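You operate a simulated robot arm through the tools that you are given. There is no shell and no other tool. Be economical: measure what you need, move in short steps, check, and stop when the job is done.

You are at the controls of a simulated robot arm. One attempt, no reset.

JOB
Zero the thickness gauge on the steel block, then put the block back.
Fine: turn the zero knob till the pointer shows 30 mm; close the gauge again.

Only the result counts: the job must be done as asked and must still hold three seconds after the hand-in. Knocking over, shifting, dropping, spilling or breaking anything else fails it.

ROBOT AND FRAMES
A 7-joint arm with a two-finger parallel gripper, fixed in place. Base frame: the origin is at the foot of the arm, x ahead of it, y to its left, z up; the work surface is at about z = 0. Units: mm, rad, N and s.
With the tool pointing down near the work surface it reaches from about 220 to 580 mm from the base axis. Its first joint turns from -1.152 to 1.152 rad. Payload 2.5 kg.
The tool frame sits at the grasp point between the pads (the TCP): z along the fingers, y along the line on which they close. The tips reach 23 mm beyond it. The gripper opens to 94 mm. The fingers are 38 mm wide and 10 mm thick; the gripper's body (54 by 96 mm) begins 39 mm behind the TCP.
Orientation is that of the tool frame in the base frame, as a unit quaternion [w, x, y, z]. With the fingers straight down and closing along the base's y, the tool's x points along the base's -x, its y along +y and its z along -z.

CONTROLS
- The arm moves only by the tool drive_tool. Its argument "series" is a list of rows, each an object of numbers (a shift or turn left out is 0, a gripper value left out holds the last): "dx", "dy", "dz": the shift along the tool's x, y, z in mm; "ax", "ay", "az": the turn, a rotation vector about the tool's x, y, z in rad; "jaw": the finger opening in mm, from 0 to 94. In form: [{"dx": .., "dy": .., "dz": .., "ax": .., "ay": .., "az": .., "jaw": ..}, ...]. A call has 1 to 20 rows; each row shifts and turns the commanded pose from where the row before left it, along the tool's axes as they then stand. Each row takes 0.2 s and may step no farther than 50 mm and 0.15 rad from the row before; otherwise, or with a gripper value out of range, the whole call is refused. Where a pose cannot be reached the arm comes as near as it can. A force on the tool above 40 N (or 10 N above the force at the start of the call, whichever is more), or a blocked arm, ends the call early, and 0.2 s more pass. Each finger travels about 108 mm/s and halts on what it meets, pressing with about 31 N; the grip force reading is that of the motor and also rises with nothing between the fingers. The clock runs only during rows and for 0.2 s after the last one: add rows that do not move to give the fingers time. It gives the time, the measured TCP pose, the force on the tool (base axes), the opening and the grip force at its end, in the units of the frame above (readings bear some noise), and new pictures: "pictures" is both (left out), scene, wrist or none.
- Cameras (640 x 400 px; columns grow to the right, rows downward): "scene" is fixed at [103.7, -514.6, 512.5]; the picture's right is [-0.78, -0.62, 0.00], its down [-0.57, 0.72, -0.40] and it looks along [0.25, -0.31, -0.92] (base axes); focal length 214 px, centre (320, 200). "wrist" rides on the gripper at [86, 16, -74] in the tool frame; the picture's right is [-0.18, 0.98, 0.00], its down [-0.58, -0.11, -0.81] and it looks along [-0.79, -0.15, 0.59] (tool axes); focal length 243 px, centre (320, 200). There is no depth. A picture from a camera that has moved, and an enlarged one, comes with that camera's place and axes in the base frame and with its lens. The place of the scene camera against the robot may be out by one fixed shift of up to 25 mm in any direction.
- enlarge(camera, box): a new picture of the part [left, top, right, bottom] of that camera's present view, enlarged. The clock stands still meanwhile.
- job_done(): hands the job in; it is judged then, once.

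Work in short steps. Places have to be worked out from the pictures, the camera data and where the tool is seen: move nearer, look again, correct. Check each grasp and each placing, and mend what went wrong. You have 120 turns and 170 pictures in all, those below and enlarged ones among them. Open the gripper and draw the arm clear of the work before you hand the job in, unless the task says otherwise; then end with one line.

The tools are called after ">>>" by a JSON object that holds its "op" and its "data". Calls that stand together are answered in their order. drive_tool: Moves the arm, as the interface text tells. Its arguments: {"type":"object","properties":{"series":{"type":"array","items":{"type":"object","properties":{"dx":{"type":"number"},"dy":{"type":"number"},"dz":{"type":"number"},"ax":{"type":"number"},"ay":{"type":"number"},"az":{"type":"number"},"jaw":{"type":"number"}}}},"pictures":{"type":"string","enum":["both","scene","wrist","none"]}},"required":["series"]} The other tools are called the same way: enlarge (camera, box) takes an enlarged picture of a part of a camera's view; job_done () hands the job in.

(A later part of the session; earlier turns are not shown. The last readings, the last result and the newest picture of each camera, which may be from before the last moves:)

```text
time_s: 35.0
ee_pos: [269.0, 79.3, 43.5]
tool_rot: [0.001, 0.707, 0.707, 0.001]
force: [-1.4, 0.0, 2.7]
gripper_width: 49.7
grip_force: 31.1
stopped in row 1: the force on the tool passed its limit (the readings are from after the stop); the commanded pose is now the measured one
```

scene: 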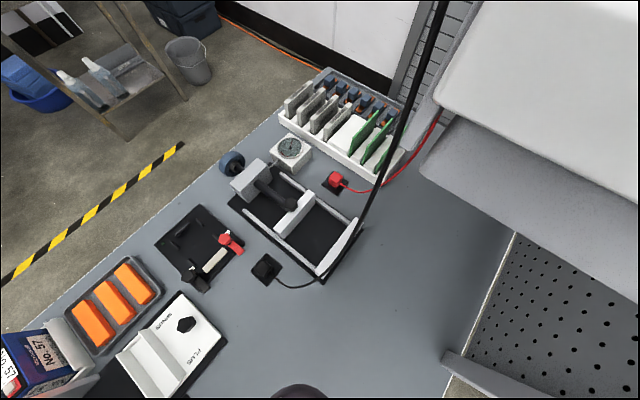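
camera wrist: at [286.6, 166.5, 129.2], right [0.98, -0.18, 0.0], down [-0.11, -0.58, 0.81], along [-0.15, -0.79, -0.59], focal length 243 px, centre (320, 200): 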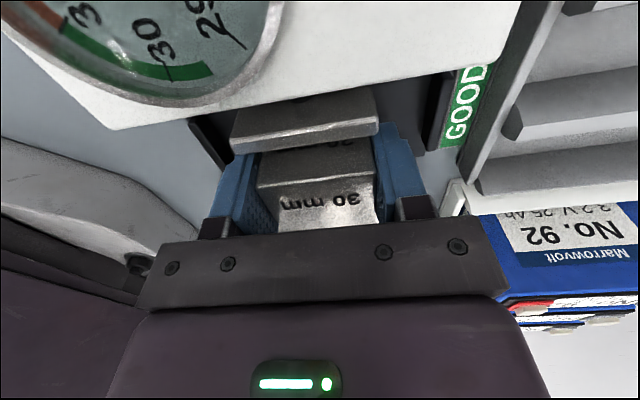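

The block is seated on the gauge base. I release, rise and look.

>>> {"op": "drive_tool", "data": {"series": [{"jaw": 64}, {"jaw": 64}, {"dz": -30}, {"dz": -45}, {"dz": -45}, {"dz": -40}, {}], "pictures": "wrist"}}

>>> {"op": "enlarge", "data": {"camera": "wrist", "box": [240, 0, 400, 100]}}

```text
time_s: 36.6
ee_pos: [270.2, 81.4, 204.1]
tool_rot: [0.0, 0.708, 0.706, 0.0]
force: [0.1, 0.1, 0.3]
gripper_width: 64.1
grip_force: 0.1
camera wrist: at [285.7, 168.7, 278.1], right [0.98, -0.19, 0.0], down [-0.11, -0.58, 0.81], along [-0.15, -0.79, -0.59], focal length 243 px, centre (320, 200)
```

wrist: 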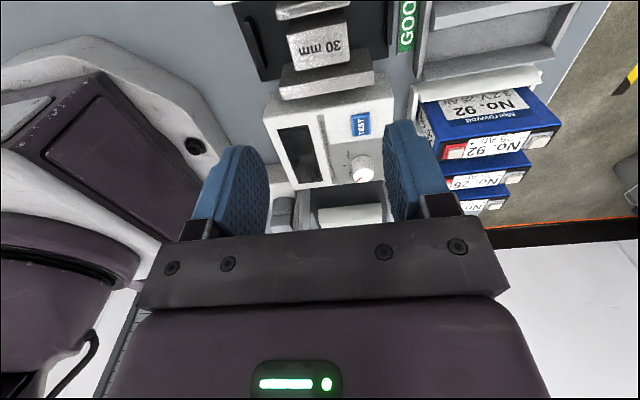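

```text
4.00 times, centred on (320, 50) of wrist
camera zoom: at [285.7, 168.7, 278.1], right [0.98, -0.19, 0.0], down [-0.11, -0.58, 0.81], along [-0.15, -0.79, -0.59], focal length 970 px, centre (320, 800)
```

zoom: 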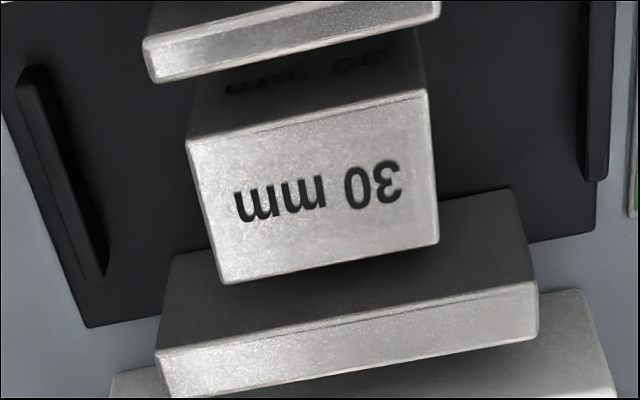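

Block is well placed. I go back to the lever handle at (290, 297) to close the gauge.

>>> {"op": "drive_tool", "data": {"series": [{"dx": 45, "dy": 4}, {"dx": 45, "dy": 4}, {"dx": 45, "dy": 4}, {"dx": 45, "dy": 4}, {"dx": 36, "dy": 3, "az": -0.07, "jaw": 50}, {}, {"dz": 40}, {"dz": 30}, {}], "pictures": "wrist"}}

```text
time_s: 38.6
ee_pos: [287.5, 297.3, 131.6]
tool_rot: [0.0, 0.683, 0.731, 0.0]
force: [-0.5, -0.4, -0.7]
gripper_width: 50.0
grip_force: 0.0
camera wrist: at [296.5, 384.9, 205.6], right [0.99, -0.12, 0.0], down [-0.07, -0.59, 0.81], along [-0.09, -0.8, -0.59], focal length 243 px, centre (320, 200)
```

wrist: 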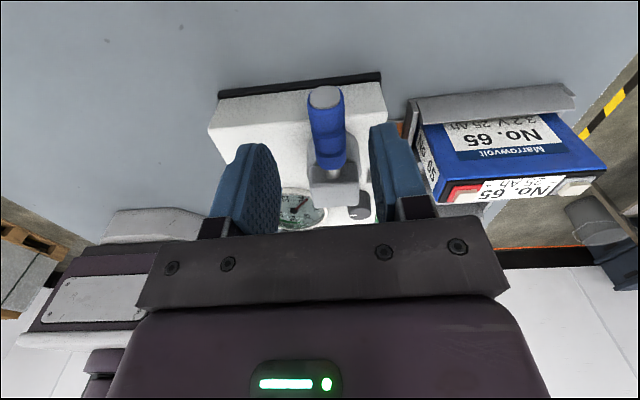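

Handle is about 3 mm to the right; I correct, descend and grip.

>>> {"op": "drive_tool", "data": {"series": [{"dy": 3, "dz": 25}, {"dz": 20}, {"jaw": 14}, {"jaw": 14}, {"jaw": 14}], "pictures": "wrist"}}

```text
time_s: 39.8
ee_pos: [289.8, 296.1, 87.1]
tool_rot: [0.0, 0.682, 0.731, -0.001]
force: [-14.6, -6.6, 10.6]
gripper_width: 17.5
grip_force: 45.1
camera wrist: at [298.7, 384.3, 161.2], right [0.99, -0.12, 0.0], down [-0.07, -0.59, 0.81], along [-0.1, -0.8, -0.59], focal length 243 px, centre (320, 200)
```

wrist: 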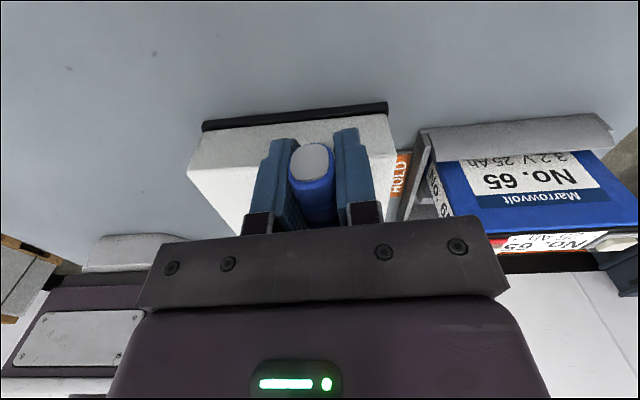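

Gripped. I swing it back along the arc.

>>> {"op": "drive_tool", "data": {"series": [{"dx": -0.23, "dy": -4.7, "az": -0.1}, {"dx": -0.23, "dy": -4.7, "az": -0.1}, {"dx": -0.23, "dy": -4.7, "az": -0.1}, {"dx": -0.23, "dy": -4.7, "az": -0.1}, {"dx": -0.23, "dy": -4.7, "az": -0.1}, {"dx": -0.23, "dy": -4.7, "az": -0.1}, {}], "pictures": "none"}}

```text
time_s: 41.4
ee_pos: [261.0, 285.7, 87.1]
tool_rot: [-0.003, 0.433, 0.901, -0.002]
force: [-34.6, 4.8, 1.9]
gripper_width: 17.5
grip_force: 44.7
```

>>> {"op": "drive_tool", "data": {"series": [{"dx": 0.8}, {"dx": -0.15, "dy": -4.7, "az": -0.1}, {"dx": -0.15, "dy": -4.7, "az": -0.1}, {"dx": -0.15, "dy": -4.7, "az": -0.1}, {}], "pictures": "none"}}

```text
time_s: 42.7
ee_pos: [251.6, 275.0, 88.0]
tool_rot: [-0.003, 0.295, 0.955, -0.003]
force: [-2.2, -1.1, 2.4]
gripper_width: 17.7
grip_force: 44.6
stopped in row 5: the force on the tool passed its limit (the readings are from after the stop); the commanded pose is now the measured one
```

>>> {"op": "drive_tool", "data": {"series": [{"dx": -0.1, "dy": -4.7, "az": -0.1}, {"dx": -0.1, "dy": -4.7, "az": -0.1}, {}], "pictures": "wrist"}}

>>> {"op": "enlarge", "data": {"camera": "wrist", "box": [100, 60, 300, 200]}}

```text
time_s: 43.5
ee_pos: [247.2, 267.2, 87.8]
tool_rot: [-0.003, 0.199, 0.98, -0.004]
force: [-1.3, -5.5, 7.7]
gripper_width: 17.7
grip_force: 45.0
camera wrist: at [173.8, 316.4, 161.4], right [0.55, 0.83, -0.01], down [0.5, -0.32, 0.8], along [0.67, -0.45, -0.59], focal length 243 px, centre (320, 200)
```

wrist: 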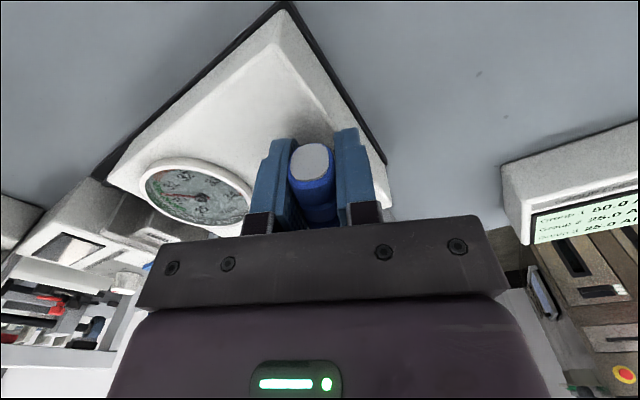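

```text
2.86 times, centred on (200, 130) of wrist
camera zoom: at [173.8, 316.4, 161.4], right [0.55, 0.83, -0.01], down [0.5, -0.32, 0.8], along [0.67, -0.45, -0.59], focal length 693 px, centre (663, 400)
```

zoom: 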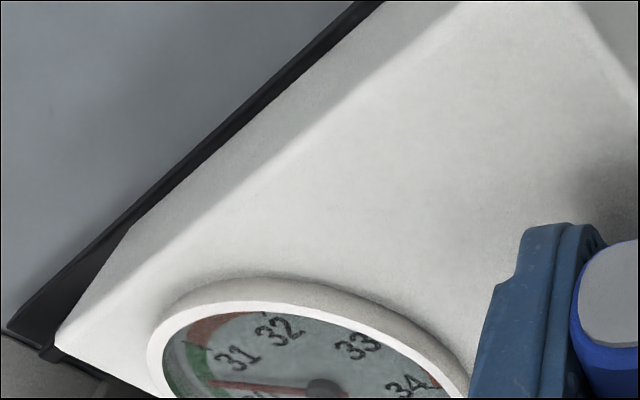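

Pointer is coming down (about 30.6). I continue.

>>> {"op": "drive_tool", "data": {"series": [{"dx": -0.1, "dy": -4.7, "az": -0.1}, {"dx": -0.2, "dy": -4.7, "az": -0.1}, {}], "pictures": "none"}}

>>> {"op": "enlarge", "data": {"camera": "wrist", "box": [100, 100, 300, 225]}}

```text
time_s: 44.3
ee_pos: [243.5, 258.6, 86.6]
tool_rot: [-0.002, 0.101, 0.995, -0.003]
force: [-6.7, -19.3, 31.3]
gripper_width: 17.9
grip_force: 45.1
```

```text
3.20 times, centred on (200, 162) of wrist
camera zoom: at [162.9, 292.0, 161.6], right [0.38, 0.93, -0.01], down [0.55, -0.22, 0.8], along [0.74, -0.31, -0.6], focal length 776 px, centre (704, 320)
```

zoom: 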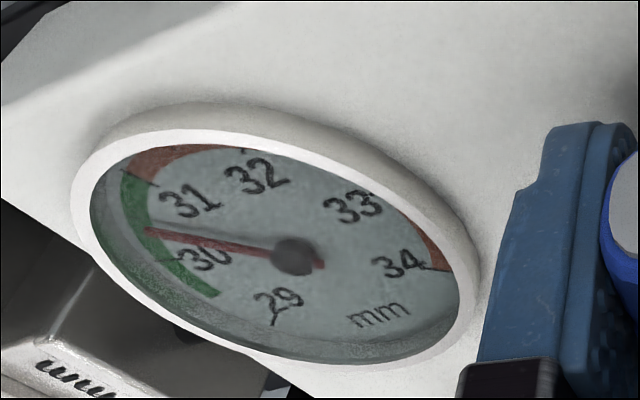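

>>> {"op": "drive_tool", "data": {"series": [{"dx": 0.4, "dz": -0.8}, {"dx": -0.1, "dy": -4.5, "az": -0.1}, {"dx": -0.2, "dy": -4.5, "az": -0.1}, {}], "pictures": "none"}}

>>> {"op": "enlarge", "data": {"camera": "wrist", "box": [100, 100, 300, 225]}}

```text
time_s: 45.3
ee_pos: [244.4, 248.9, 87.8]
tool_rot: [-0.004, 0.001, 1.0, -0.005]
force: [7.3, -22.0, -19.4]
gripper_width: 17.6
grip_force: 44.9
```

```text
3.20 times, centred on (200, 162) of wrist
camera zoom: at [156.9, 265.9, 161.7], right [0.19, 0.98, -0.01], down [0.59, -0.1, 0.8], along [0.79, -0.16, -0.6], focal length 776 px, centre (704, 320)
```

zoom: 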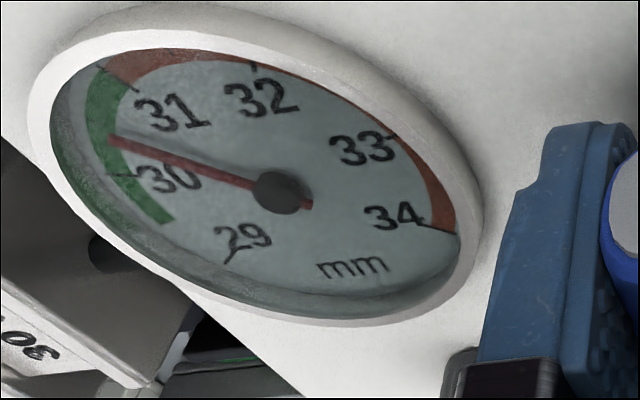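

Lever is back at its closed position and the pointer reads about 30.4 on the block. I release, rise, and take a proper look.

>>> {"op": "drive_tool", "data": {"series": [{"jaw": 50}, {"jaw": 50}, {"dz": -40, "ax": 0.01, "ay": 0.008}, {"dz": -45}, {"dz": -45}, {"dx": 0, "dy": -35, "dz": -30}, {"dx": 0, "dy": -35}, {}], "pictures": "wrist"}}

>>> {"op": "enlarge", "data": {"camera": "wrist", "box": [250, 0, 350, 60]}}

>>> {"op": "enlarge", "data": {"camera": "wrist", "box": [120, 0, 440, 20]}}

```text
time_s: 47.1
ee_pos: [245.6, 180.9, 248.0]
tool_rot: [-0.008, -0.001, 1.0, -0.008]
force: [-0.5, 0.7, 0.2]
gripper_width: 49.8
grip_force: 0.0
camera wrist: at [159.5, 199.2, 323.6], right [0.18, 0.98, -0.02], down [0.59, -0.1, 0.8], along [0.78, -0.16, -0.6], focal length 243 px, centre (320, 200)
```

wrist: 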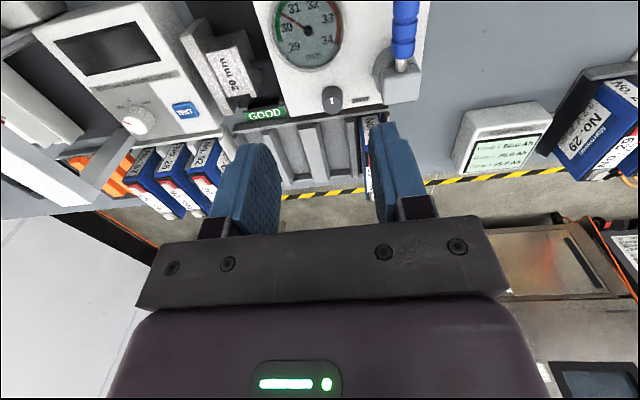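

```text
6.40 times, centred on (300, 30) of wrist
camera zoom: at [159.5, 199.2, 323.6], right [0.18, 0.98, -0.02], down [0.59, -0.1, 0.8], along [0.78, -0.16, -0.6], focal length 1553 px, centre (448, 1288)
```

zoom: 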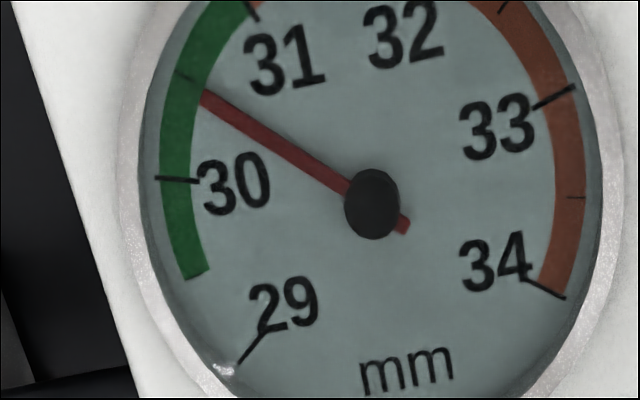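

```text
2.00 times, centred on (280, 10) of wrist
camera zoom: at [159.5, 199.2, 323.6], right [0.18, 0.98, -0.02], down [0.59, -0.1, 0.8], along [0.78, -0.16, -0.6], focal length 485 px, centre (400, 580)
```

zoom: 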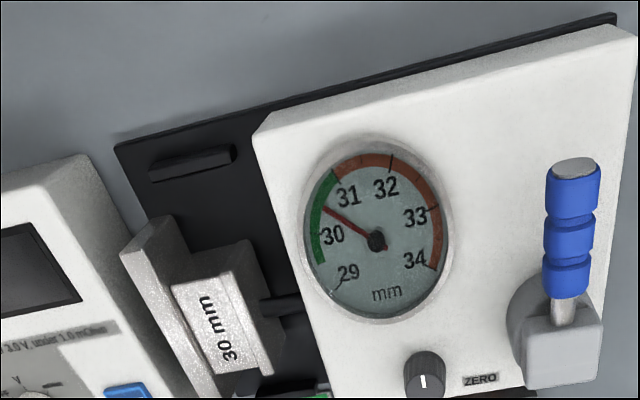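

Block is clamped; reading ≈30.45. Now the zero knob at (307.7, 180.5): I move above it.

>>> {"op": "drive_tool", "data": {"series": [{"dx": -31, "ax": -0.016, "ay": -0.016}, {"dx": -31}, {"dz": 48}, {"dz": 48}, {"dz": 34}, {}], "pictures": "wrist"}}

>>> {"op": "enlarge", "data": {"camera": "wrist", "box": [200, 40, 440, 190]}}

```text
time_s: 48.5
ee_pos: [308.1, 183.4, 117.0]
tool_rot: [0.001, -0.001, 1.0, 0.001]
force: [0.5, -0.4, 0.0]
gripper_width: 50.0
grip_force: 0.1
camera wrist: at [220.4, 199.4, 191.0], right [0.18, 0.98, 0.0], down [0.58, -0.11, 0.81], along [0.79, -0.15, -0.59], focal length 243 px, centre (320, 200)
```

wrist: 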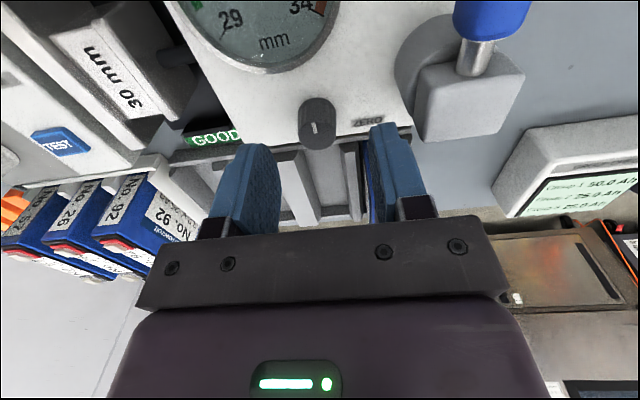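

```text
2.67 times, centred on (320, 115) of wrist
camera zoom: at [220.4, 199.4, 191.0], right [0.18, 0.98, 0.0], down [0.58, -0.11, 0.81], along [0.79, -0.15, -0.59], focal length 647 px, centre (320, 427)
```

zoom: 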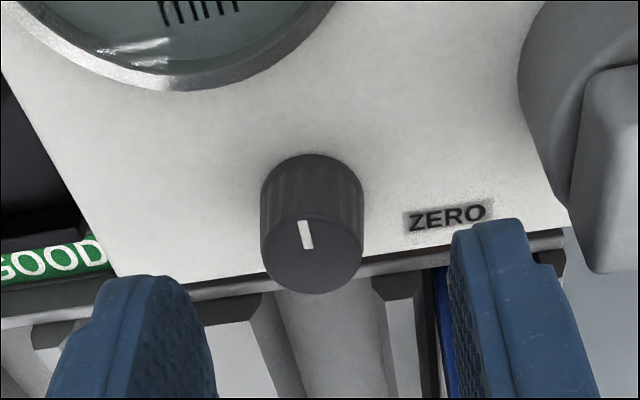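

Knob top at about (307.5, 181, 76), diameter ~22. I lower around it and read.

>>> {"op": "drive_tool", "data": {"series": [{"dz": 20}, {"dz": 18}, {}], "pictures": "wrist"}}

>>> {"op": "drive_tool", "data": {"series": [{}], "pictures": "none"}}

```text
time_s: 49.3
ee_pos: [307.9, 181.5, 80.5]
tool_rot: [0.001, 0.0, 1.0, 0.0]
force: [0.9, -0.5, 0.4]
gripper_width: 50.1
grip_force: 0.1
camera wrist: at [220.4, 198.1, 154.5], right [0.18, 0.98, 0.0], down [0.58, -0.11, 0.81], along [0.79, -0.15, -0.59], focal length 243 px, centre (320, 200)
```

wrist: 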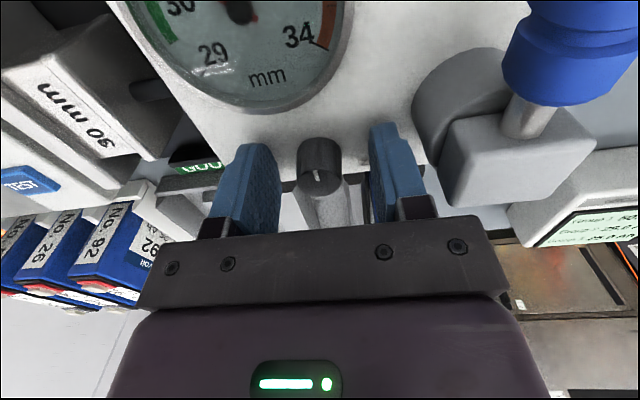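

```text
time_s: 49.7
ee_pos: [307.9, 182.0, 79.9]
tool_rot: [0.0, 0.0, 1.0, 0.0]
force: [-1.0, 0.1, 0.7]
gripper_width: 49.9
grip_force: 0.0
```

Well centred; I close on the knob.

>>> {"op": "drive_tool", "data": {"series": [{"jaw": 16}, {"jaw": 16}, {"jaw": 16}], "pictures": "wrist"}}

>>> {"op": "enlarge", "data": {"camera": "wrist", "box": [160, 0, 320, 10]}}

```text
time_s: 50.5
ee_pos: [307.7, 180.8, 80.5]
tool_rot: [0.0, 0.001, 1.0, -0.001]
force: [-0.3, -14.2, 4.9]
gripper_width: 23.1
grip_force: 45.0
camera wrist: at [220.5, 197.0, 154.7], right [0.19, 0.98, 0.0], down [0.58, -0.11, 0.81], along [0.79, -0.15, -0.59], focal length 243 px, centre (320, 200)
```

wrist: 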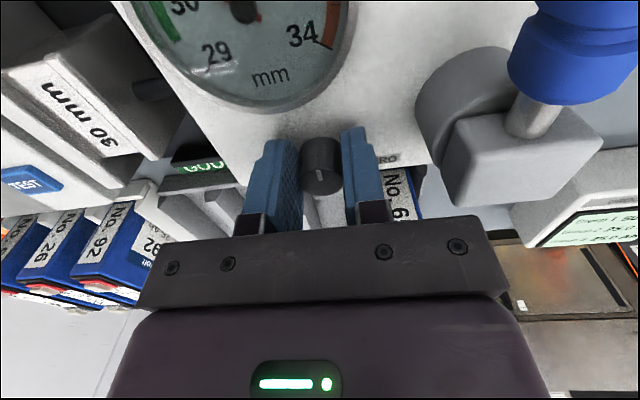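

```text
4.00 times, centred on (240, 5) of wrist
camera zoom: at [220.5, 197.0, 154.7], right [0.19, 0.98, 0.0], down [0.58, -0.11, 0.81], along [0.79, -0.15, -0.59], focal length 970 px, centre (640, 980)
```

zoom: 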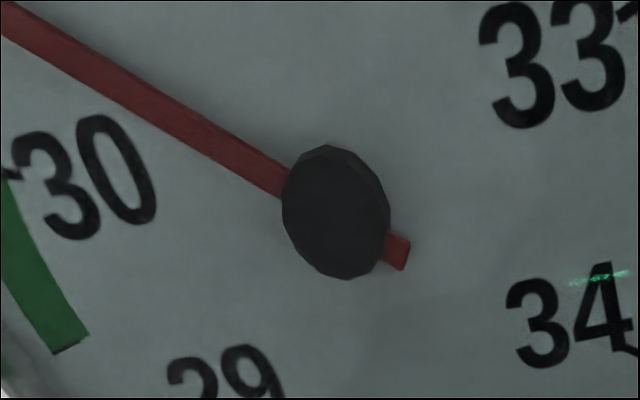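

Knob gripped (23 mm). I turn 0.2 rad as a test and watch the pointer.

>>> {"op": "drive_tool", "data": {"series": [{"dy": -0.4}, {"az": 0.1}, {"az": 0.1}, {}], "pictures": "none"}}

>>> {"op": "enlarge", "data": {"camera": "wrist", "box": [120, 0, 400, 10]}}

```text
time_s: 51.5
ee_pos: [308.2, 180.4, 80.9]
tool_rot: [0.001, 0.102, 0.995, 0.001]
force: [4.0, -13.7, 3.9]
gripper_width: 23.1
grip_force: 45.5
```

```text
2.29 times, centred on (260, 5) of wrist
camera zoom: at [225.3, 214.7, 154.5], right [0.38, 0.93, 0.0], down [0.55, -0.22, 0.81], along [0.75, -0.3, -0.59], focal length 555 px, centre (457, 646)
```

zoom: 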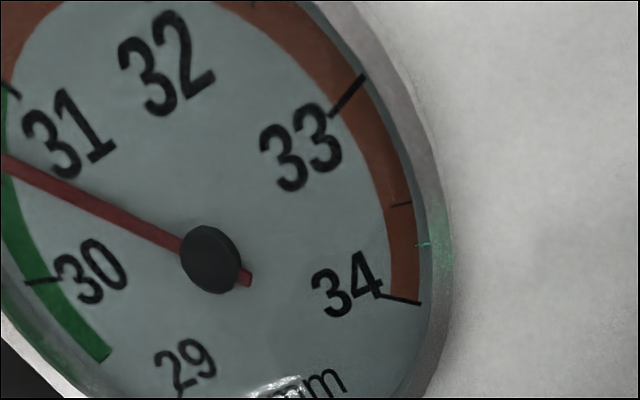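

Clockwise raised the reading (≈30.65). I turn the other way by 0.5 rad and read again.

>>> {"op": "drive_tool", "data": {"series": [{"az": -0.1}, {"az": -0.1}, {"az": -0.1}, {"az": -0.1}, {"az": -0.1}, {}], "pictures": "none"}}

>>> {"op": "enlarge", "data": {"camera": "wrist", "box": [120, 0, 400, 10]}}

```text
time_s: 52.9
ee_pos: [308.2, 177.8, 81.2]
tool_rot: [0.0, -0.149, 0.989, -0.001]
force: [0.9, -28.6, 11.7]
gripper_width: 23.4
grip_force: 44.7
```

```text
2.29 times, centred on (260, 5) of wrist
camera zoom: at [219.7, 169.5, 154.7], right [-0.11, 0.99, 0.0], down [0.59, 0.07, 0.81], along [0.8, 0.09, -0.59], focal length 555 px, centre (457, 646)
```

zoom: 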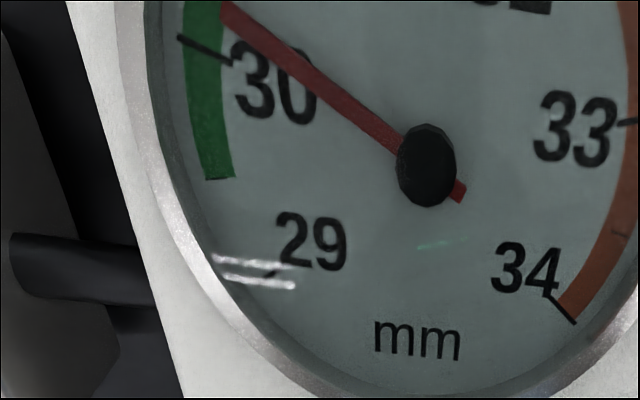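

Counter-clockwise lowers it (now ≈30.2). I relieve the side load slightly and turn 0.15 more.

>>> {"op": "drive_tool", "data": {"series": [{"dy": -0.8}, {"az": -0.08}, {"az": -0.07}, {}], "pictures": "none"}}

>>> {"op": "enlarge", "data": {"camera": "wrist", "box": [120, 0, 400, 10]}}

```text
time_s: 54.0
ee_pos: [307.3, 177.4, 79.6]
tool_rot: [-0.001, -0.221, 0.975, -0.003]
force: [-0.6, -1.2, 2.2]
gripper_width: 23.4
grip_force: 45.4
stopped in row 4: the force on the tool passed its limit (the readings are from after the stop); the commanded pose is now the measured one
```

```text
2.29 times, centred on (260, 5) of wrist
camera zoom: at [222.5, 155.9, 154.7], right [-0.26, 0.97, -0.01], down [0.57, 0.16, 0.81], along [0.78, 0.2, -0.59], focal length 555 px, centre (457, 646)
```

zoom: 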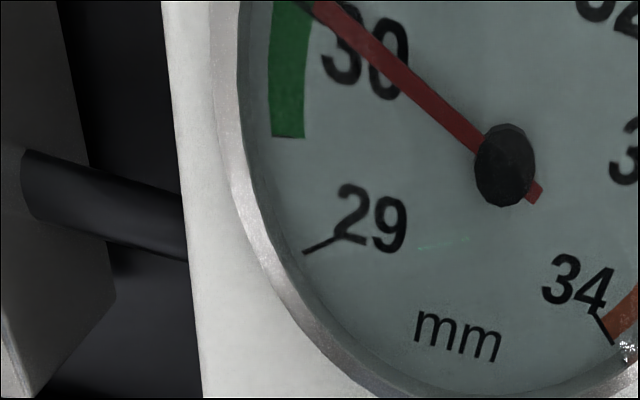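

>>> {"op": "enlarge", "data": {"camera": "wrist", "box": [200, 0, 400, 1]}}

>>> {"op": "enlarge", "data": {"camera": "wrist", "box": [120, 0, 440, 1]}}

```text
3.20 times, centred on (300, 0) of wrist
camera zoom: at [222.5, 155.9, 154.7], right [-0.26, 0.97, -0.01], down [0.57, 0.16, 0.81], along [0.78, 0.2, -0.59], focal length 776 px, centre (384, 838)
```

zoom: 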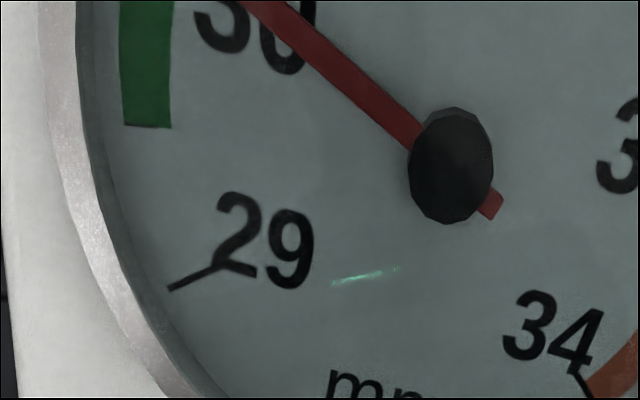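

```text
2.00 times, centred on (280, 0) of wrist
camera zoom: at [222.5, 155.9, 154.7], right [-0.26, 0.97, -0.01], down [0.57, 0.16, 0.81], along [0.78, 0.2, -0.59], focal length 485 px, centre (400, 599)
```

zoom: 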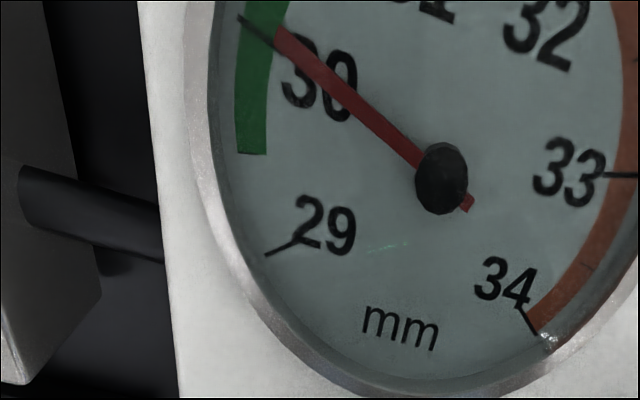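

Pointer reads about 30.06. I turn 0.06 rad more, then view.

>>> {"op": "drive_tool", "data": {"series": [{"az": -0.06}, {}], "pictures": "none"}}

>>> {"op": "enlarge", "data": {"camera": "wrist", "box": [120, 0, 440, 1]}}

```text
time_s: 54.6
ee_pos: [308.2, 177.3, 81.1]
tool_rot: [-0.001, -0.25, 0.968, -0.003]
force: [-4.1, -2.4, 6.1]
gripper_width: 23.2
grip_force: 45.3
```

```text
2.00 times, centred on (280, 0) of wrist
camera zoom: at [224.2, 150.4, 154.8], right [-0.32, 0.95, -0.01], down [0.56, 0.19, 0.81], along [0.77, 0.25, -0.59], focal length 485 px, centre (400, 599)
```

zoom: 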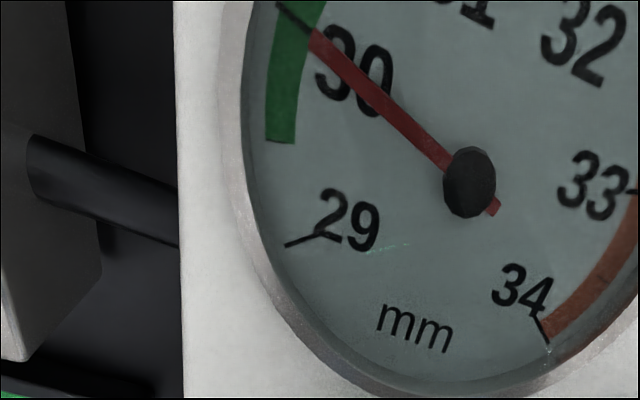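

The pointer looks on the 30 tick. I release and check from above.

>>> {"op": "drive_tool", "data": {"series": [{"jaw": 45}, {"jaw": 45}, {"dz": -40}, {"dz": -45, "az": 0.12}, {"dz": -45, "az": 0.12}, {"dz": -40, "az": 0.13}, {"az": 0.13, "dx": 20, "dy": -15}, {"dx": 30}, {"dx": 20, "dy": -10}, {}], "pictures": "none"}}

>>> {"op": "enlarge", "data": {"camera": "wrist", "box": [280, 0, 360, 10]}}

>>> {"op": "enlarge", "data": {"camera": "wrist", "box": [160, 0, 480, 10]}}

```text
time_s: 56.8
ee_pos: [239.8, 149.9, 250.0]
tool_rot: [0.0, -0.003, 1.0, -0.002]
force: [1.0, 0.5, 0.9]
gripper_width: 45.1
grip_force: 0.1
```

```text
8.00 times, centred on (320, 5) of wrist
camera zoom: at [152.4, 167.0, 324.8], right [0.18, 0.98, -0.01], down [0.58, -0.1, 0.81], along [0.79, -0.15, -0.59], focal length 1941 px, centre (320, 1760)
```

zoom: 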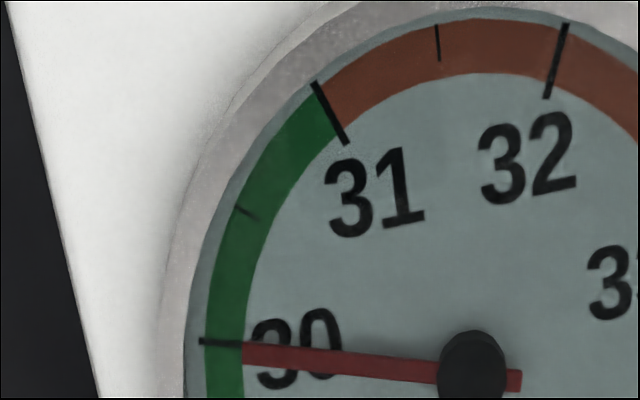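

```text
2.00 times, centred on (320, 5) of wrist
camera zoom: at [152.4, 167.0, 324.8], right [0.18, 0.98, -0.01], down [0.58, -0.1, 0.81], along [0.79, -0.15, -0.59], focal length 485 px, centre (320, 590)
```

zoom: 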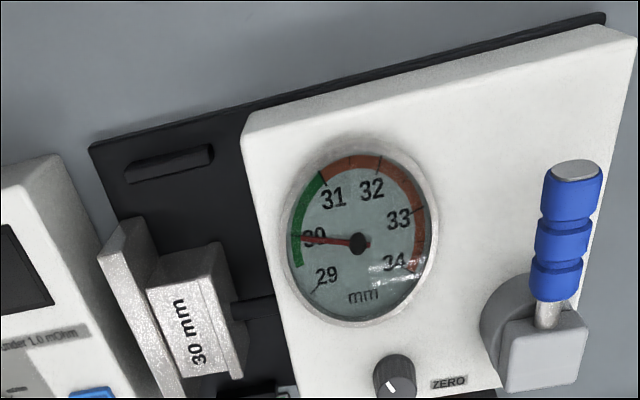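

Pointer sits on 30 within a few hundredths; parallax matters, so I look straight down from above the dial.

>>> {"op": "drive_tool", "data": {"series": [{"dx": -33}, {"ay": 0.15}, {"ay": 0.15}, {"ay": 0.15}, {"ay": 0.15}, {}], "pictures": "none"}}

>>> {"op": "enlarge", "data": {"camera": "wrist", "box": [280, 80, 360, 130]}}

```text
time_s: 58.2
ee_pos: [273.0, 151.4, 250.6]
tool_rot: [-0.296, -0.002, 0.955, -0.003]
force: [-0.6, -0.6, 0.2]
gripper_width: 44.9
grip_force: 0.1
```

```text
8.00 times, centred on (320, 105) of wrist
camera zoom: at [243.5, 168.3, 360.2], right [0.15, 0.98, -0.11], down [0.94, -0.1, 0.34], along [0.32, -0.15, -0.94], focal length 1941 px, centre (320, 960)
```

zoom: 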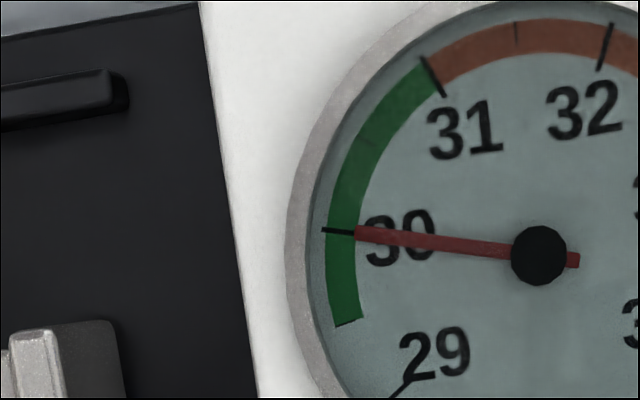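

Pointer is exactly on 30. Now I open the lever again: level the tool and go to the handle at (244, 248.5).

>>> {"op": "drive_tool", "data": {"series": [{"ay": -0.15}, {"ay": -0.15}, {"ay": -0.15}, {"ay": -0.15}, {"dx": 14, "dy": 45, "jaw": 50}, {"dx": 14, "dy": 45}, {"dy": 7}, {"dz": 45}, {"dz": 45}, {"dz": 35}, {}], "pictures": "wrist"}}

```text
time_s: 60.6
ee_pos: [244.9, 247.2, 125.4]
tool_rot: [-0.001, -0.002, 1.0, -0.002]
force: [-0.4, -0.2, 0.0]
gripper_width: 49.9
grip_force: 0.0
camera wrist: at [157.9, 262.9, 199.4], right [0.18, 0.98, -0.01], down [0.58, -0.1, 0.81], along [0.79, -0.15, -0.59], focal length 243 px, centre (320, 200)
```

wrist: 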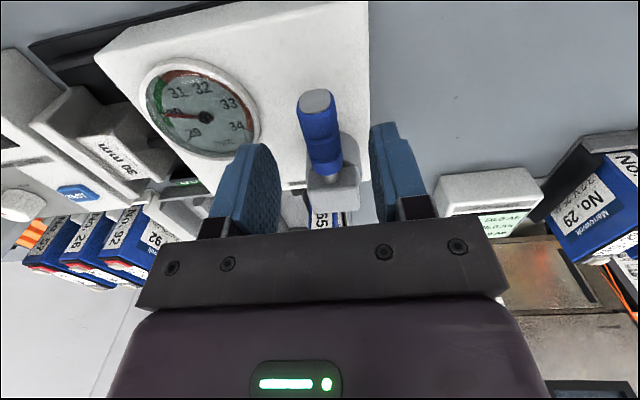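

>>> {"op": "drive_tool", "data": {"series": [{"dz": 20, "dy": 1}, {"dz": 18}, {"jaw": 14}, {"jaw": 14}, {"jaw": 14}, {"dx": -0.1, "dy": 4.7, "az": 0.1}, {"dx": -0.15, "dy": 4.7, "az": 0.1}, {"dx": -0.15, "dy": 4.7, "az": 0.1}, {"dx": -0.2, "dy": 4.7, "az": 0.1}, {}], "pictures": "none"}}

```text
time_s: 62.8
ee_pos: [248.4, 265.8, 87.3]
tool_rot: [0.001, 0.197, 0.98, -0.003]
force: [9.6, -10.2, -1.6]
gripper_width: 17.5
grip_force: 45.1
```

>>> {"op": "drive_tool", "data": {"series": [{"dx": -0.23, "dy": 4.7, "az": 0.1}, {"dx": -0.23, "dy": 4.7, "az": 0.1}, {"dx": -0.23, "dy": 4.7, "az": 0.1}, {"dx": -0.23, "dy": 4.7, "az": 0.1}, {}], "pictures": "none"}}

>>> {"op": "drive_tool", "data": {"series": [{"dx": -0.23, "dy": 4.7, "az": 0.1}, {"dx": -0.23, "dy": 4.7, "az": 0.1}, {"dx": -0.23, "dy": 4.7, "az": 0.1}, {"dx": -0.23, "dy": 4.7, "az": 0.1}, {}], "pictures": "none"}}

```text
time_s: 64.0
ee_pos: [258.6, 281.7, 87.3]
tool_rot: [0.001, 0.39, 0.921, -0.003]
force: [-3.3, -23.8, 29.3]
gripper_width: 17.7
grip_force: 44.9
```

```text
time_s: 65.2
ee_pos: [274.2, 292.4, 87.7]
tool_rot: [0.002, 0.563, 0.827, -0.002]
force: [0.4, -20.3, 26.5]
gripper_width: 17.7
grip_force: 45.0
```

>>> {"op": "drive_tool", "data": {"series": [{"dz": -0.6}, {"dx": -0.23, "dy": 4.7, "az": 0.1}, {"dx": -0.23, "dy": 4.7, "az": 0.1}, {"dx": -0.23, "dy": 4.7, "az": 0.1}, {}], "pictures": "none"}}

```text
time_s: 66.4
ee_pos: [288.1, 296.1, 88.5]
tool_rot: [0.002, 0.68, 0.733, -0.001]
force: [12.5, -7.4, 0.5]
gripper_width: 17.6
grip_force: 45.0
```

Lever fully open. I release, rise, and go above the jaws with the fingers closing along x.

>>> {"op": "drive_tool", "data": {"series": [{"jaw": 50}, {"jaw": 50}, {"dz": -40}, {"dz": -45}, {"dz": -35, "az": 0.076}, {"dx": -44, "dy": -4, "jaw": 70}, {"dx": -44, "dy": -4}, {"dx": -44, "dy": -4}, {"dx": -44, "dy": -4}, {"dx": -40, "dy": -3}, {}], "pictures": "wrist"}}

>>> {"op": "enlarge", "data": {"camera": "wrist", "box": [240, 0, 400, 100]}}

```text
time_s: 68.8
ee_pos: [267.6, 80.6, 206.6]
tool_rot: [0.002, 0.707, 0.708, -0.002]
force: [0.7, 0.0, -0.1]
gripper_width: 70.0
grip_force: 0.1
camera wrist: at [282.5, 167.4, 280.3], right [0.98, -0.18, 0.0], down [-0.11, -0.58, 0.81], along [-0.15, -0.8, -0.59], focal length 243 px, centre (320, 200)
```

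wrist: 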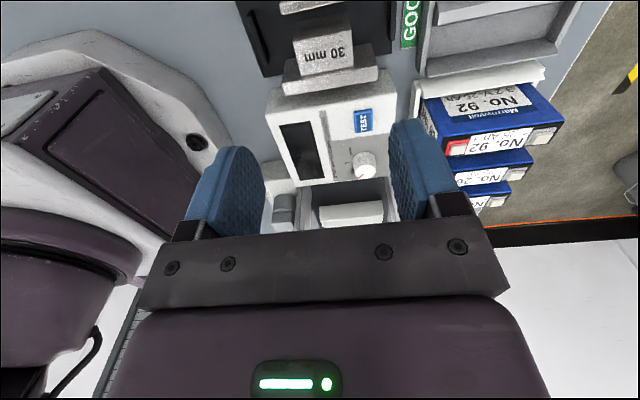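

```text
4.00 times, centred on (320, 50) of wrist
camera zoom: at [282.5, 167.4, 280.3], right [0.98, -0.18, 0.0], down [-0.11, -0.58, 0.81], along [-0.15, -0.8, -0.59], focal length 970 px, centre (320, 800)
```

zoom: 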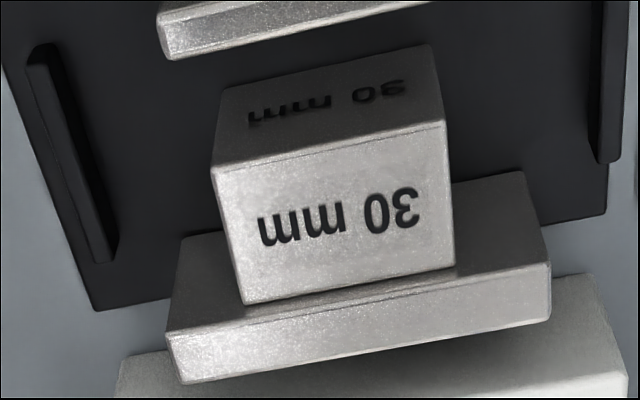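

Block stands against the anvil (centre ≈ (268.7, 71.2)). I lower with TCP at y≈80 so the fingers clear the anvil.

>>> {"op": "drive_tool", "data": {"series": [{"dz": 45}, {"dz": 45}, {"dz": 20}, {}], "pictures": "wrist"}}

>>> {"op": "drive_tool", "data": {"series": [{}], "pictures": "none"}}

>>> {"op": "drive_tool", "data": {"series": [{}], "pictures": "none"}}

```text
time_s: 69.8
ee_pos: [265.8, 79.6, 97.2]
tool_rot: [0.002, 0.707, 0.707, -0.002]
force: [-0.3, 0.1, 0.6]
gripper_width: 69.9
grip_force: 0.1
camera wrist: at [282.0, 167.5, 169.7], right [0.98, -0.18, 0.0], down [-0.11, -0.58, 0.81], along [-0.15, -0.8, -0.59], focal length 243 px, centre (320, 200)
```

wrist: 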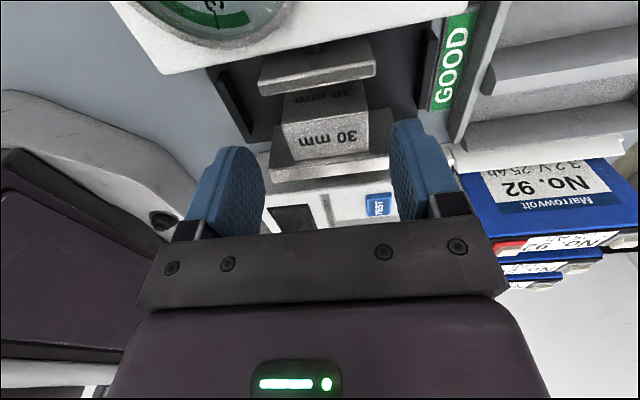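

```text
time_s: 70.2
ee_pos: [266.4, 79.6, 97.0]
tool_rot: [0.002, 0.707, 0.707, -0.002]
force: [0.4, -0.9, 0.2]
gripper_width: 69.8
grip_force: 0.0
```

```text
time_s: 70.6
ee_pos: [267.5, 80.6, 96.0]
tool_rot: [0.001, 0.707, 0.707, -0.002]
force: [0.3, 0.8, -0.4]
gripper_width: 70.0
grip_force: 0.0
```

>>> {"op": "drive_tool", "data": {"series": [{"dy": 2, "dx": 0.5, "dz": 20}, {"dz": 20}, {"dz": 13}, {}], "pictures": "wrist"}}

```text
time_s: 71.6
ee_pos: [271.0, 81.7, 45.3]
tool_rot: [0.001, 0.707, 0.707, -0.002]
force: [0.2, -0.2, -1.0]
gripper_width: 69.8
grip_force: 0.1
camera wrist: at [286.3, 167.5, 118.4], right [0.98, -0.18, 0.0], down [-0.11, -0.58, 0.81], along [-0.15, -0.8, -0.59], focal length 243 px, centre (320, 200)
```

wrist: 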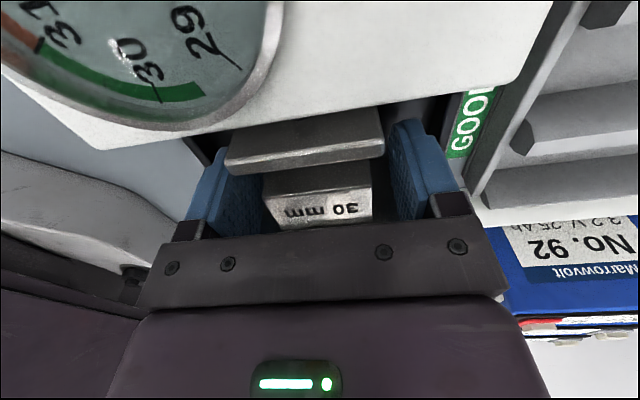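

Fingers straddle the block with no contact; I close and lift slightly.

>>> {"op": "drive_tool", "data": {"series": [{"dz": 1, "jaw": 40}, {"jaw": 40}, {"jaw": 40}, {}], "pictures": "none"}}

>>> {"op": "drive_tool", "data": {"series": [{"dz": -10}, {"dz": -20}, {"dz": -40}, {"dz": -45}, {"dz": -30}, {}], "pictures": "wrist"}}

```text
time_s: 72.6
ee_pos: [270.2, 80.4, 43.7]
tool_rot: [0.002, 0.707, 0.707, -0.003]
force: [-10.1, 0.6, 20.7]
gripper_width: 50.1
grip_force: 31.0
```

```text
time_s: 74.0
ee_pos: [271.1, 81.6, 189.7]
tool_rot: [0.002, 0.707, 0.707, -0.002]
force: [-0.5, 0.5, -5.5]
gripper_width: 49.7
grip_force: 30.8
camera wrist: at [286.3, 168.6, 263.2], right [0.98, -0.18, 0.0], down [-0.11, -0.58, 0.81], along [-0.15, -0.8, -0.59], focal length 243 px, centre (320, 200)
```

wrist: 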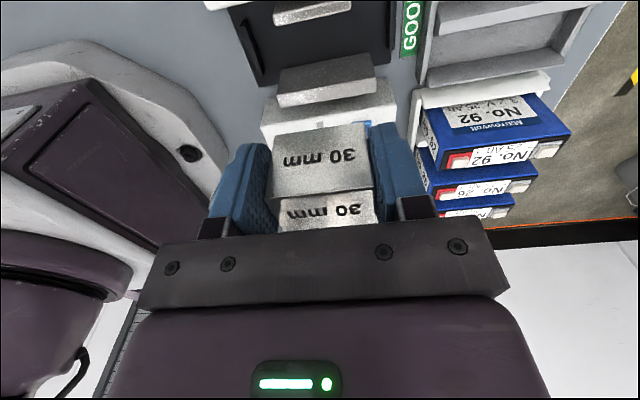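

>>> {"op": "enlarge", "data": {"camera": "wrist", "box": [160, 0, 480, 200]}}

```text
2.00 times, centred on (320, 100) of wrist
camera zoom: at [286.3, 168.6, 263.2], right [0.98, -0.18, 0.0], down [-0.11, -0.58, 0.81], along [-0.15, -0.8, -0.59], focal length 485 px, centre (320, 400)
```

zoom: 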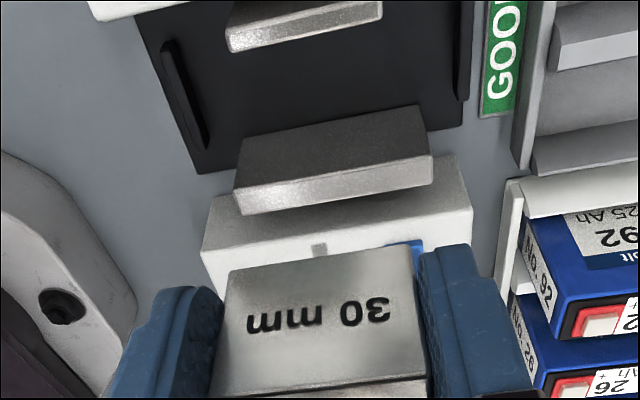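

Block is held ~10 mm off-centre in y, so the return TCP target is about (369.5, 314.6). I carry it there at height.

>>> {"op": "drive_tool", "data": {"series": [{"dx": 45, "dy": 19}, {"dx": 45, "dy": 19}, {"dx": 45, "dy": 19}, {"dx": 45, "dy": 20}, {"dx": 45, "dy": 20}, {"dx": 8.5, "dy": 2}, {}, {}], "pictures": "none"}}

>>> {"op": "drive_tool", "data": {"series": [{"dz": 40}, {"dz": 40}, {}], "pictures": "wrist"}}

>>> {"op": "drive_tool", "data": {"series": [{}], "pictures": "none"}}

```text
time_s: 75.8
ee_pos: [369.6, 314.5, 188.9]
tool_rot: [0.002, 0.707, 0.707, -0.002]
force: [0.3, -0.3, -4.3]
gripper_width: 50.0
grip_force: 31.2
```

```text
time_s: 76.6
ee_pos: [371.1, 314.6, 108.3]
tool_rot: [0.002, 0.707, 0.707, -0.001]
force: [0.6, 0.7, -5.8]
gripper_width: 49.9
grip_force: 31.1
camera wrist: at [386.9, 401.6, 182.8], right [0.98, -0.18, 0.0], down [-0.11, -0.58, 0.81], along [-0.15, -0.8, -0.59], focal length 243 px, centre (320, 200)
```

wrist: 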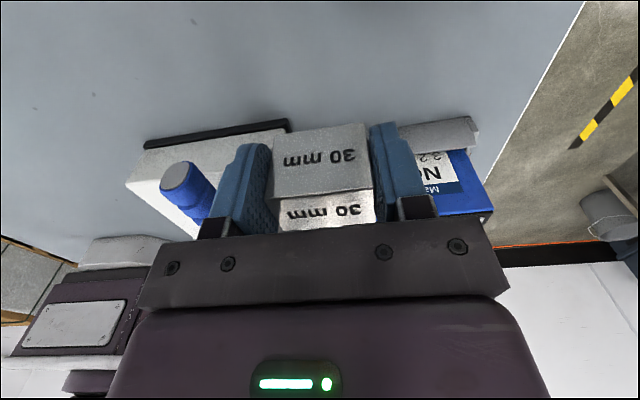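

```text
time_s: 77.0
ee_pos: [371.6, 315.1, 109.8]
tool_rot: [0.002, 0.707, 0.707, -0.003]
force: [0.3, 0.7, -5.5]
gripper_width: 49.7
grip_force: 31.1
```

>>> {"op": "drive_tool", "data": {"series": [{"dz": 35, "dy": -1}, {"dz": 30}, {"dz": 6}, {}], "pictures": "none"}}

>>> {"op": "drive_tool", "data": {"series": [{"dz": 1.5}, {}], "pictures": "none"}}

>>> {"op": "drive_tool", "data": {"series": [{"dz": 1}, {}], "pictures": "none"}}

```text
time_s: 78.0
ee_pos: [369.5, 313.8, 38.9]
tool_rot: [0.002, 0.707, 0.708, -0.002]
force: [0.5, 0.3, -5.3]
gripper_width: 49.9
grip_force: 31.6
```

```text
time_s: 78.6
ee_pos: [367.8, 313.9, 36.4]
tool_rot: [0.002, 0.707, 0.707, -0.002]
force: [-0.3, 0.6, -5.4]
gripper_width: 49.8
grip_force: 30.8
```

```text
time_s: 79.2
ee_pos: [368.2, 313.0, 35.9]
tool_rot: [0.002, 0.707, 0.707, -0.001]
force: [0.9, 0.3, -5.6]
gripper_width: 49.8
grip_force: 30.8
```

>>> {"op": "drive_tool", "data": {"series": [{"dz": 1, "dy": 0.7, "dx": 0.7}, {}], "pictures": "none"}}

>>> {"op": "drive_tool", "data": {"series": [{"dz": 0.8}, {}], "pictures": "none"}}

>>> {"op": "drive_tool", "data": {"series": [{"dz": 0.8}, {}], "pictures": "none"}}

```text
time_s: 79.8
ee_pos: [369.4, 313.5, 34.2]
tool_rot: [0.002, 0.707, 0.707, -0.002]
force: [-1.3, -1.8, -0.6]
gripper_width: 50.0
grip_force: 30.9
```

```text
time_s: 80.4
ee_pos: [369.8, 314.3, 34.2]
tool_rot: [0.002, 0.706, 0.708, -0.002]
force: [-5.1, -3.9, 14.0]
gripper_width: 49.9
grip_force: 30.9
```

```text
time_s: 81.0
ee_pos: [369.5, 314.1, 33.2]
tool_rot: [0.001, 0.707, 0.707, -0.002]
force: [-4.8, -3.2, 22.8]
gripper_width: 50.1
grip_force: 31.4
```

The block is down. I release, rise, and check its place.

>>> {"op": "drive_tool", "data": {"series": [{"jaw": 70}, {"jaw": 70}, {"dz": -30}, {"dz": -45}, {"dz": -45}, {}], "pictures": "none"}}

>>> {"op": "enlarge", "data": {"camera": "wrist", "box": [160, 0, 480, 100]}}

```text
time_s: 82.4
ee_pos: [368.6, 317.1, 152.1]
tool_rot: [0.002, 0.707, 0.707, -0.002]
force: [-0.5, 0.5, 1.1]
gripper_width: 69.9
grip_force: 0.0
```

```text
2.00 times, centred on (320, 50) of wrist
camera zoom: at [383.9, 403.5, 225.1], right [0.98, -0.18, 0.0], down [-0.11, -0.58, 0.81], along [-0.15, -0.8, -0.59], focal length 485 px, centre (320, 500)
```

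zoom: 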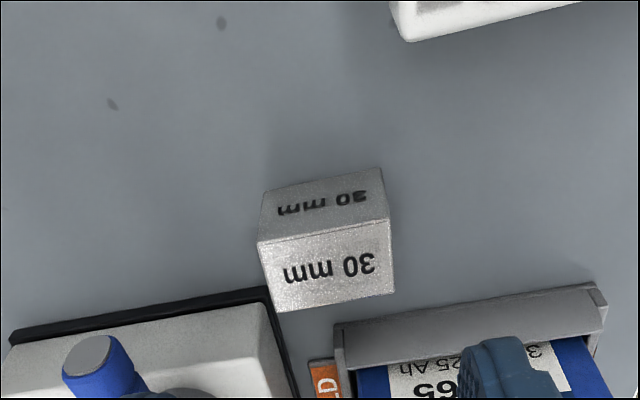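

The block is back on its spot (matches the neighbours as before). Now the lever: I go to the handle at (289.5, 297).

>>> {"op": "drive_tool", "data": {"series": [{"dx": -9, "dy": -40, "jaw": 50}, {"dx": -8.5, "dy": -39}, {"az": -0.076}, {"dz": 20}, {}], "pictures": "wrist"}}

```text
time_s: 83.6
ee_pos: [287.7, 297.8, 132.5]
tool_rot: [0.002, 0.679, 0.734, -0.002]
force: [-0.5, -0.2, 0.5]
gripper_width: 49.9
grip_force: 0.1
camera wrist: at [297.4, 386.0, 205.3], right [0.99, -0.11, 0.0], down [-0.06, -0.58, 0.81], along [-0.09, -0.8, -0.59], focal length 243 px, centre (320, 200)
```

wrist: 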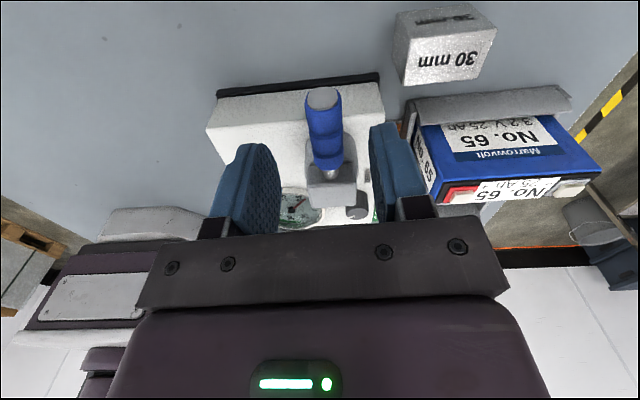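

>>> {"op": "drive_tool", "data": {"series": [{"dy": 2, "dz": 25}, {"dz": 20}, {"jaw": 14}, {"jaw": 14}, {"jaw": 14}, {"dx": -0.2, "dy": -4.7, "az": -0.1}, {"dx": -0.2, "dy": -4.7, "az": -0.1}, {"dx": -0.2, "dy": -4.7, "az": -0.1}, {"dx": -0.2, "dy": -4.7, "az": -0.1}, {}], "pictures": "none"}}

```text
time_s: 84.8
ee_pos: [288.5, 295.7, 87.3]
tool_rot: [-0.001, 0.681, 0.732, -0.007]
force: [-5.2, -3.5, 5.4]
gripper_width: 17.9
grip_force: 44.7
stopped in row 5: the force on the tool passed its limit (the readings are from after the stop); the commanded pose is now the measured one
```

Grip made; I now swing the lever back.

>>> {"op": "drive_tool", "data": {"series": [{"dx": -0.2, "dy": -4.7, "az": -0.1}, {"dx": -0.2, "dy": -4.7, "az": -0.1}, {"dx": -0.2, "dy": -4.7, "az": -0.1}, {"dx": -0.2, "dy": -4.7, "az": -0.1}, {}], "pictures": "none"}}

>>> {"op": "drive_tool", "data": {"series": [{"dx": -0.2, "dy": -4.7, "az": -0.1}, {"dx": -0.2, "dy": -4.7, "az": -0.1}, {"dx": -0.2, "dy": -4.7, "az": -0.1}, {"dx": -0.2, "dy": -4.7, "az": -0.1}, {}], "pictures": "none"}}

```text
time_s: 86.0
ee_pos: [270.5, 291.1, 87.8]
tool_rot: [-0.003, 0.521, 0.853, -0.006]
force: [-5.8, 5.5, -8.8]
gripper_width: 17.5
grip_force: 45.2
```

```text
time_s: 87.2
ee_pos: [255.0, 279.3, 88.6]
tool_rot: [-0.005, 0.341, 0.94, -0.009]
force: [-21.5, -10.0, 5.6]
gripper_width: 17.8
grip_force: 44.9
```

>>> {"op": "drive_tool", "data": {"series": [{"dx": 0.5}, {"dx": -0.2, "dy": -4.7, "az": -0.1}, {"dx": -0.2, "dy": -4.7, "az": -0.1}, {"dx": -0.2, "dy": -4.7, "az": -0.1}, {"dx": -0.2, "dy": -4.7, "az": -0.1}, {}], "pictures": "none"}}

>>> {"op": "drive_tool", "data": {"series": [{"dx": -0.1, "dy": -4.7, "az": -0.1}, {"dx": -0.2, "dy": -4.7, "az": -0.1}, {"dx": -0.2, "dy": -4, "az": -0.09}, {}], "pictures": "wrist"}}

```text
time_s: 88.5
ee_pos: [244.5, 263.1, 88.4]
tool_rot: [-0.007, 0.154, 0.988, -0.008]
force: [-2.4, -2.2, 4.4]
gripper_width: 17.8
grip_force: 44.1
stopped in row 6: the force on the tool passed its limit (the readings are from after the stop); the commanded pose is now the measured one
```

```text
time_s: 89.6
ee_pos: [242.1, 248.7, 85.9]
tool_rot: [-0.009, 0.009, 1.0, -0.008]
force: [-3.2, -1.7, 1.2]
gripper_width: 17.4
grip_force: 45.2
stopped in row 4: the force on the tool passed its limit (the readings are from after the stop); the commanded pose is now the measured one
camera wrist: at [157.8, 268.0, 163.0], right [0.2, 0.98, -0.02], down [0.6, -0.1, 0.8], along [0.78, -0.17, -0.6], focal length 243 px, centre (320, 200)
```

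wrist: 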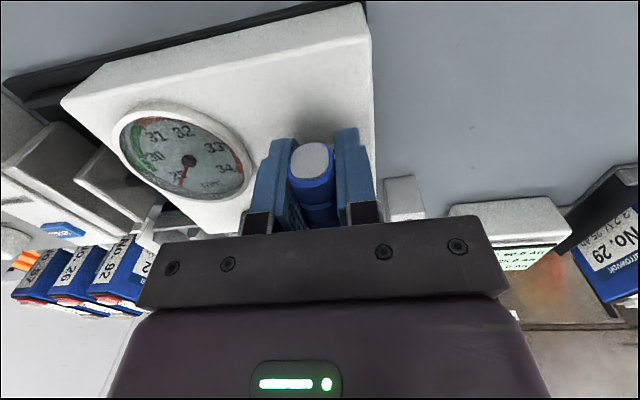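

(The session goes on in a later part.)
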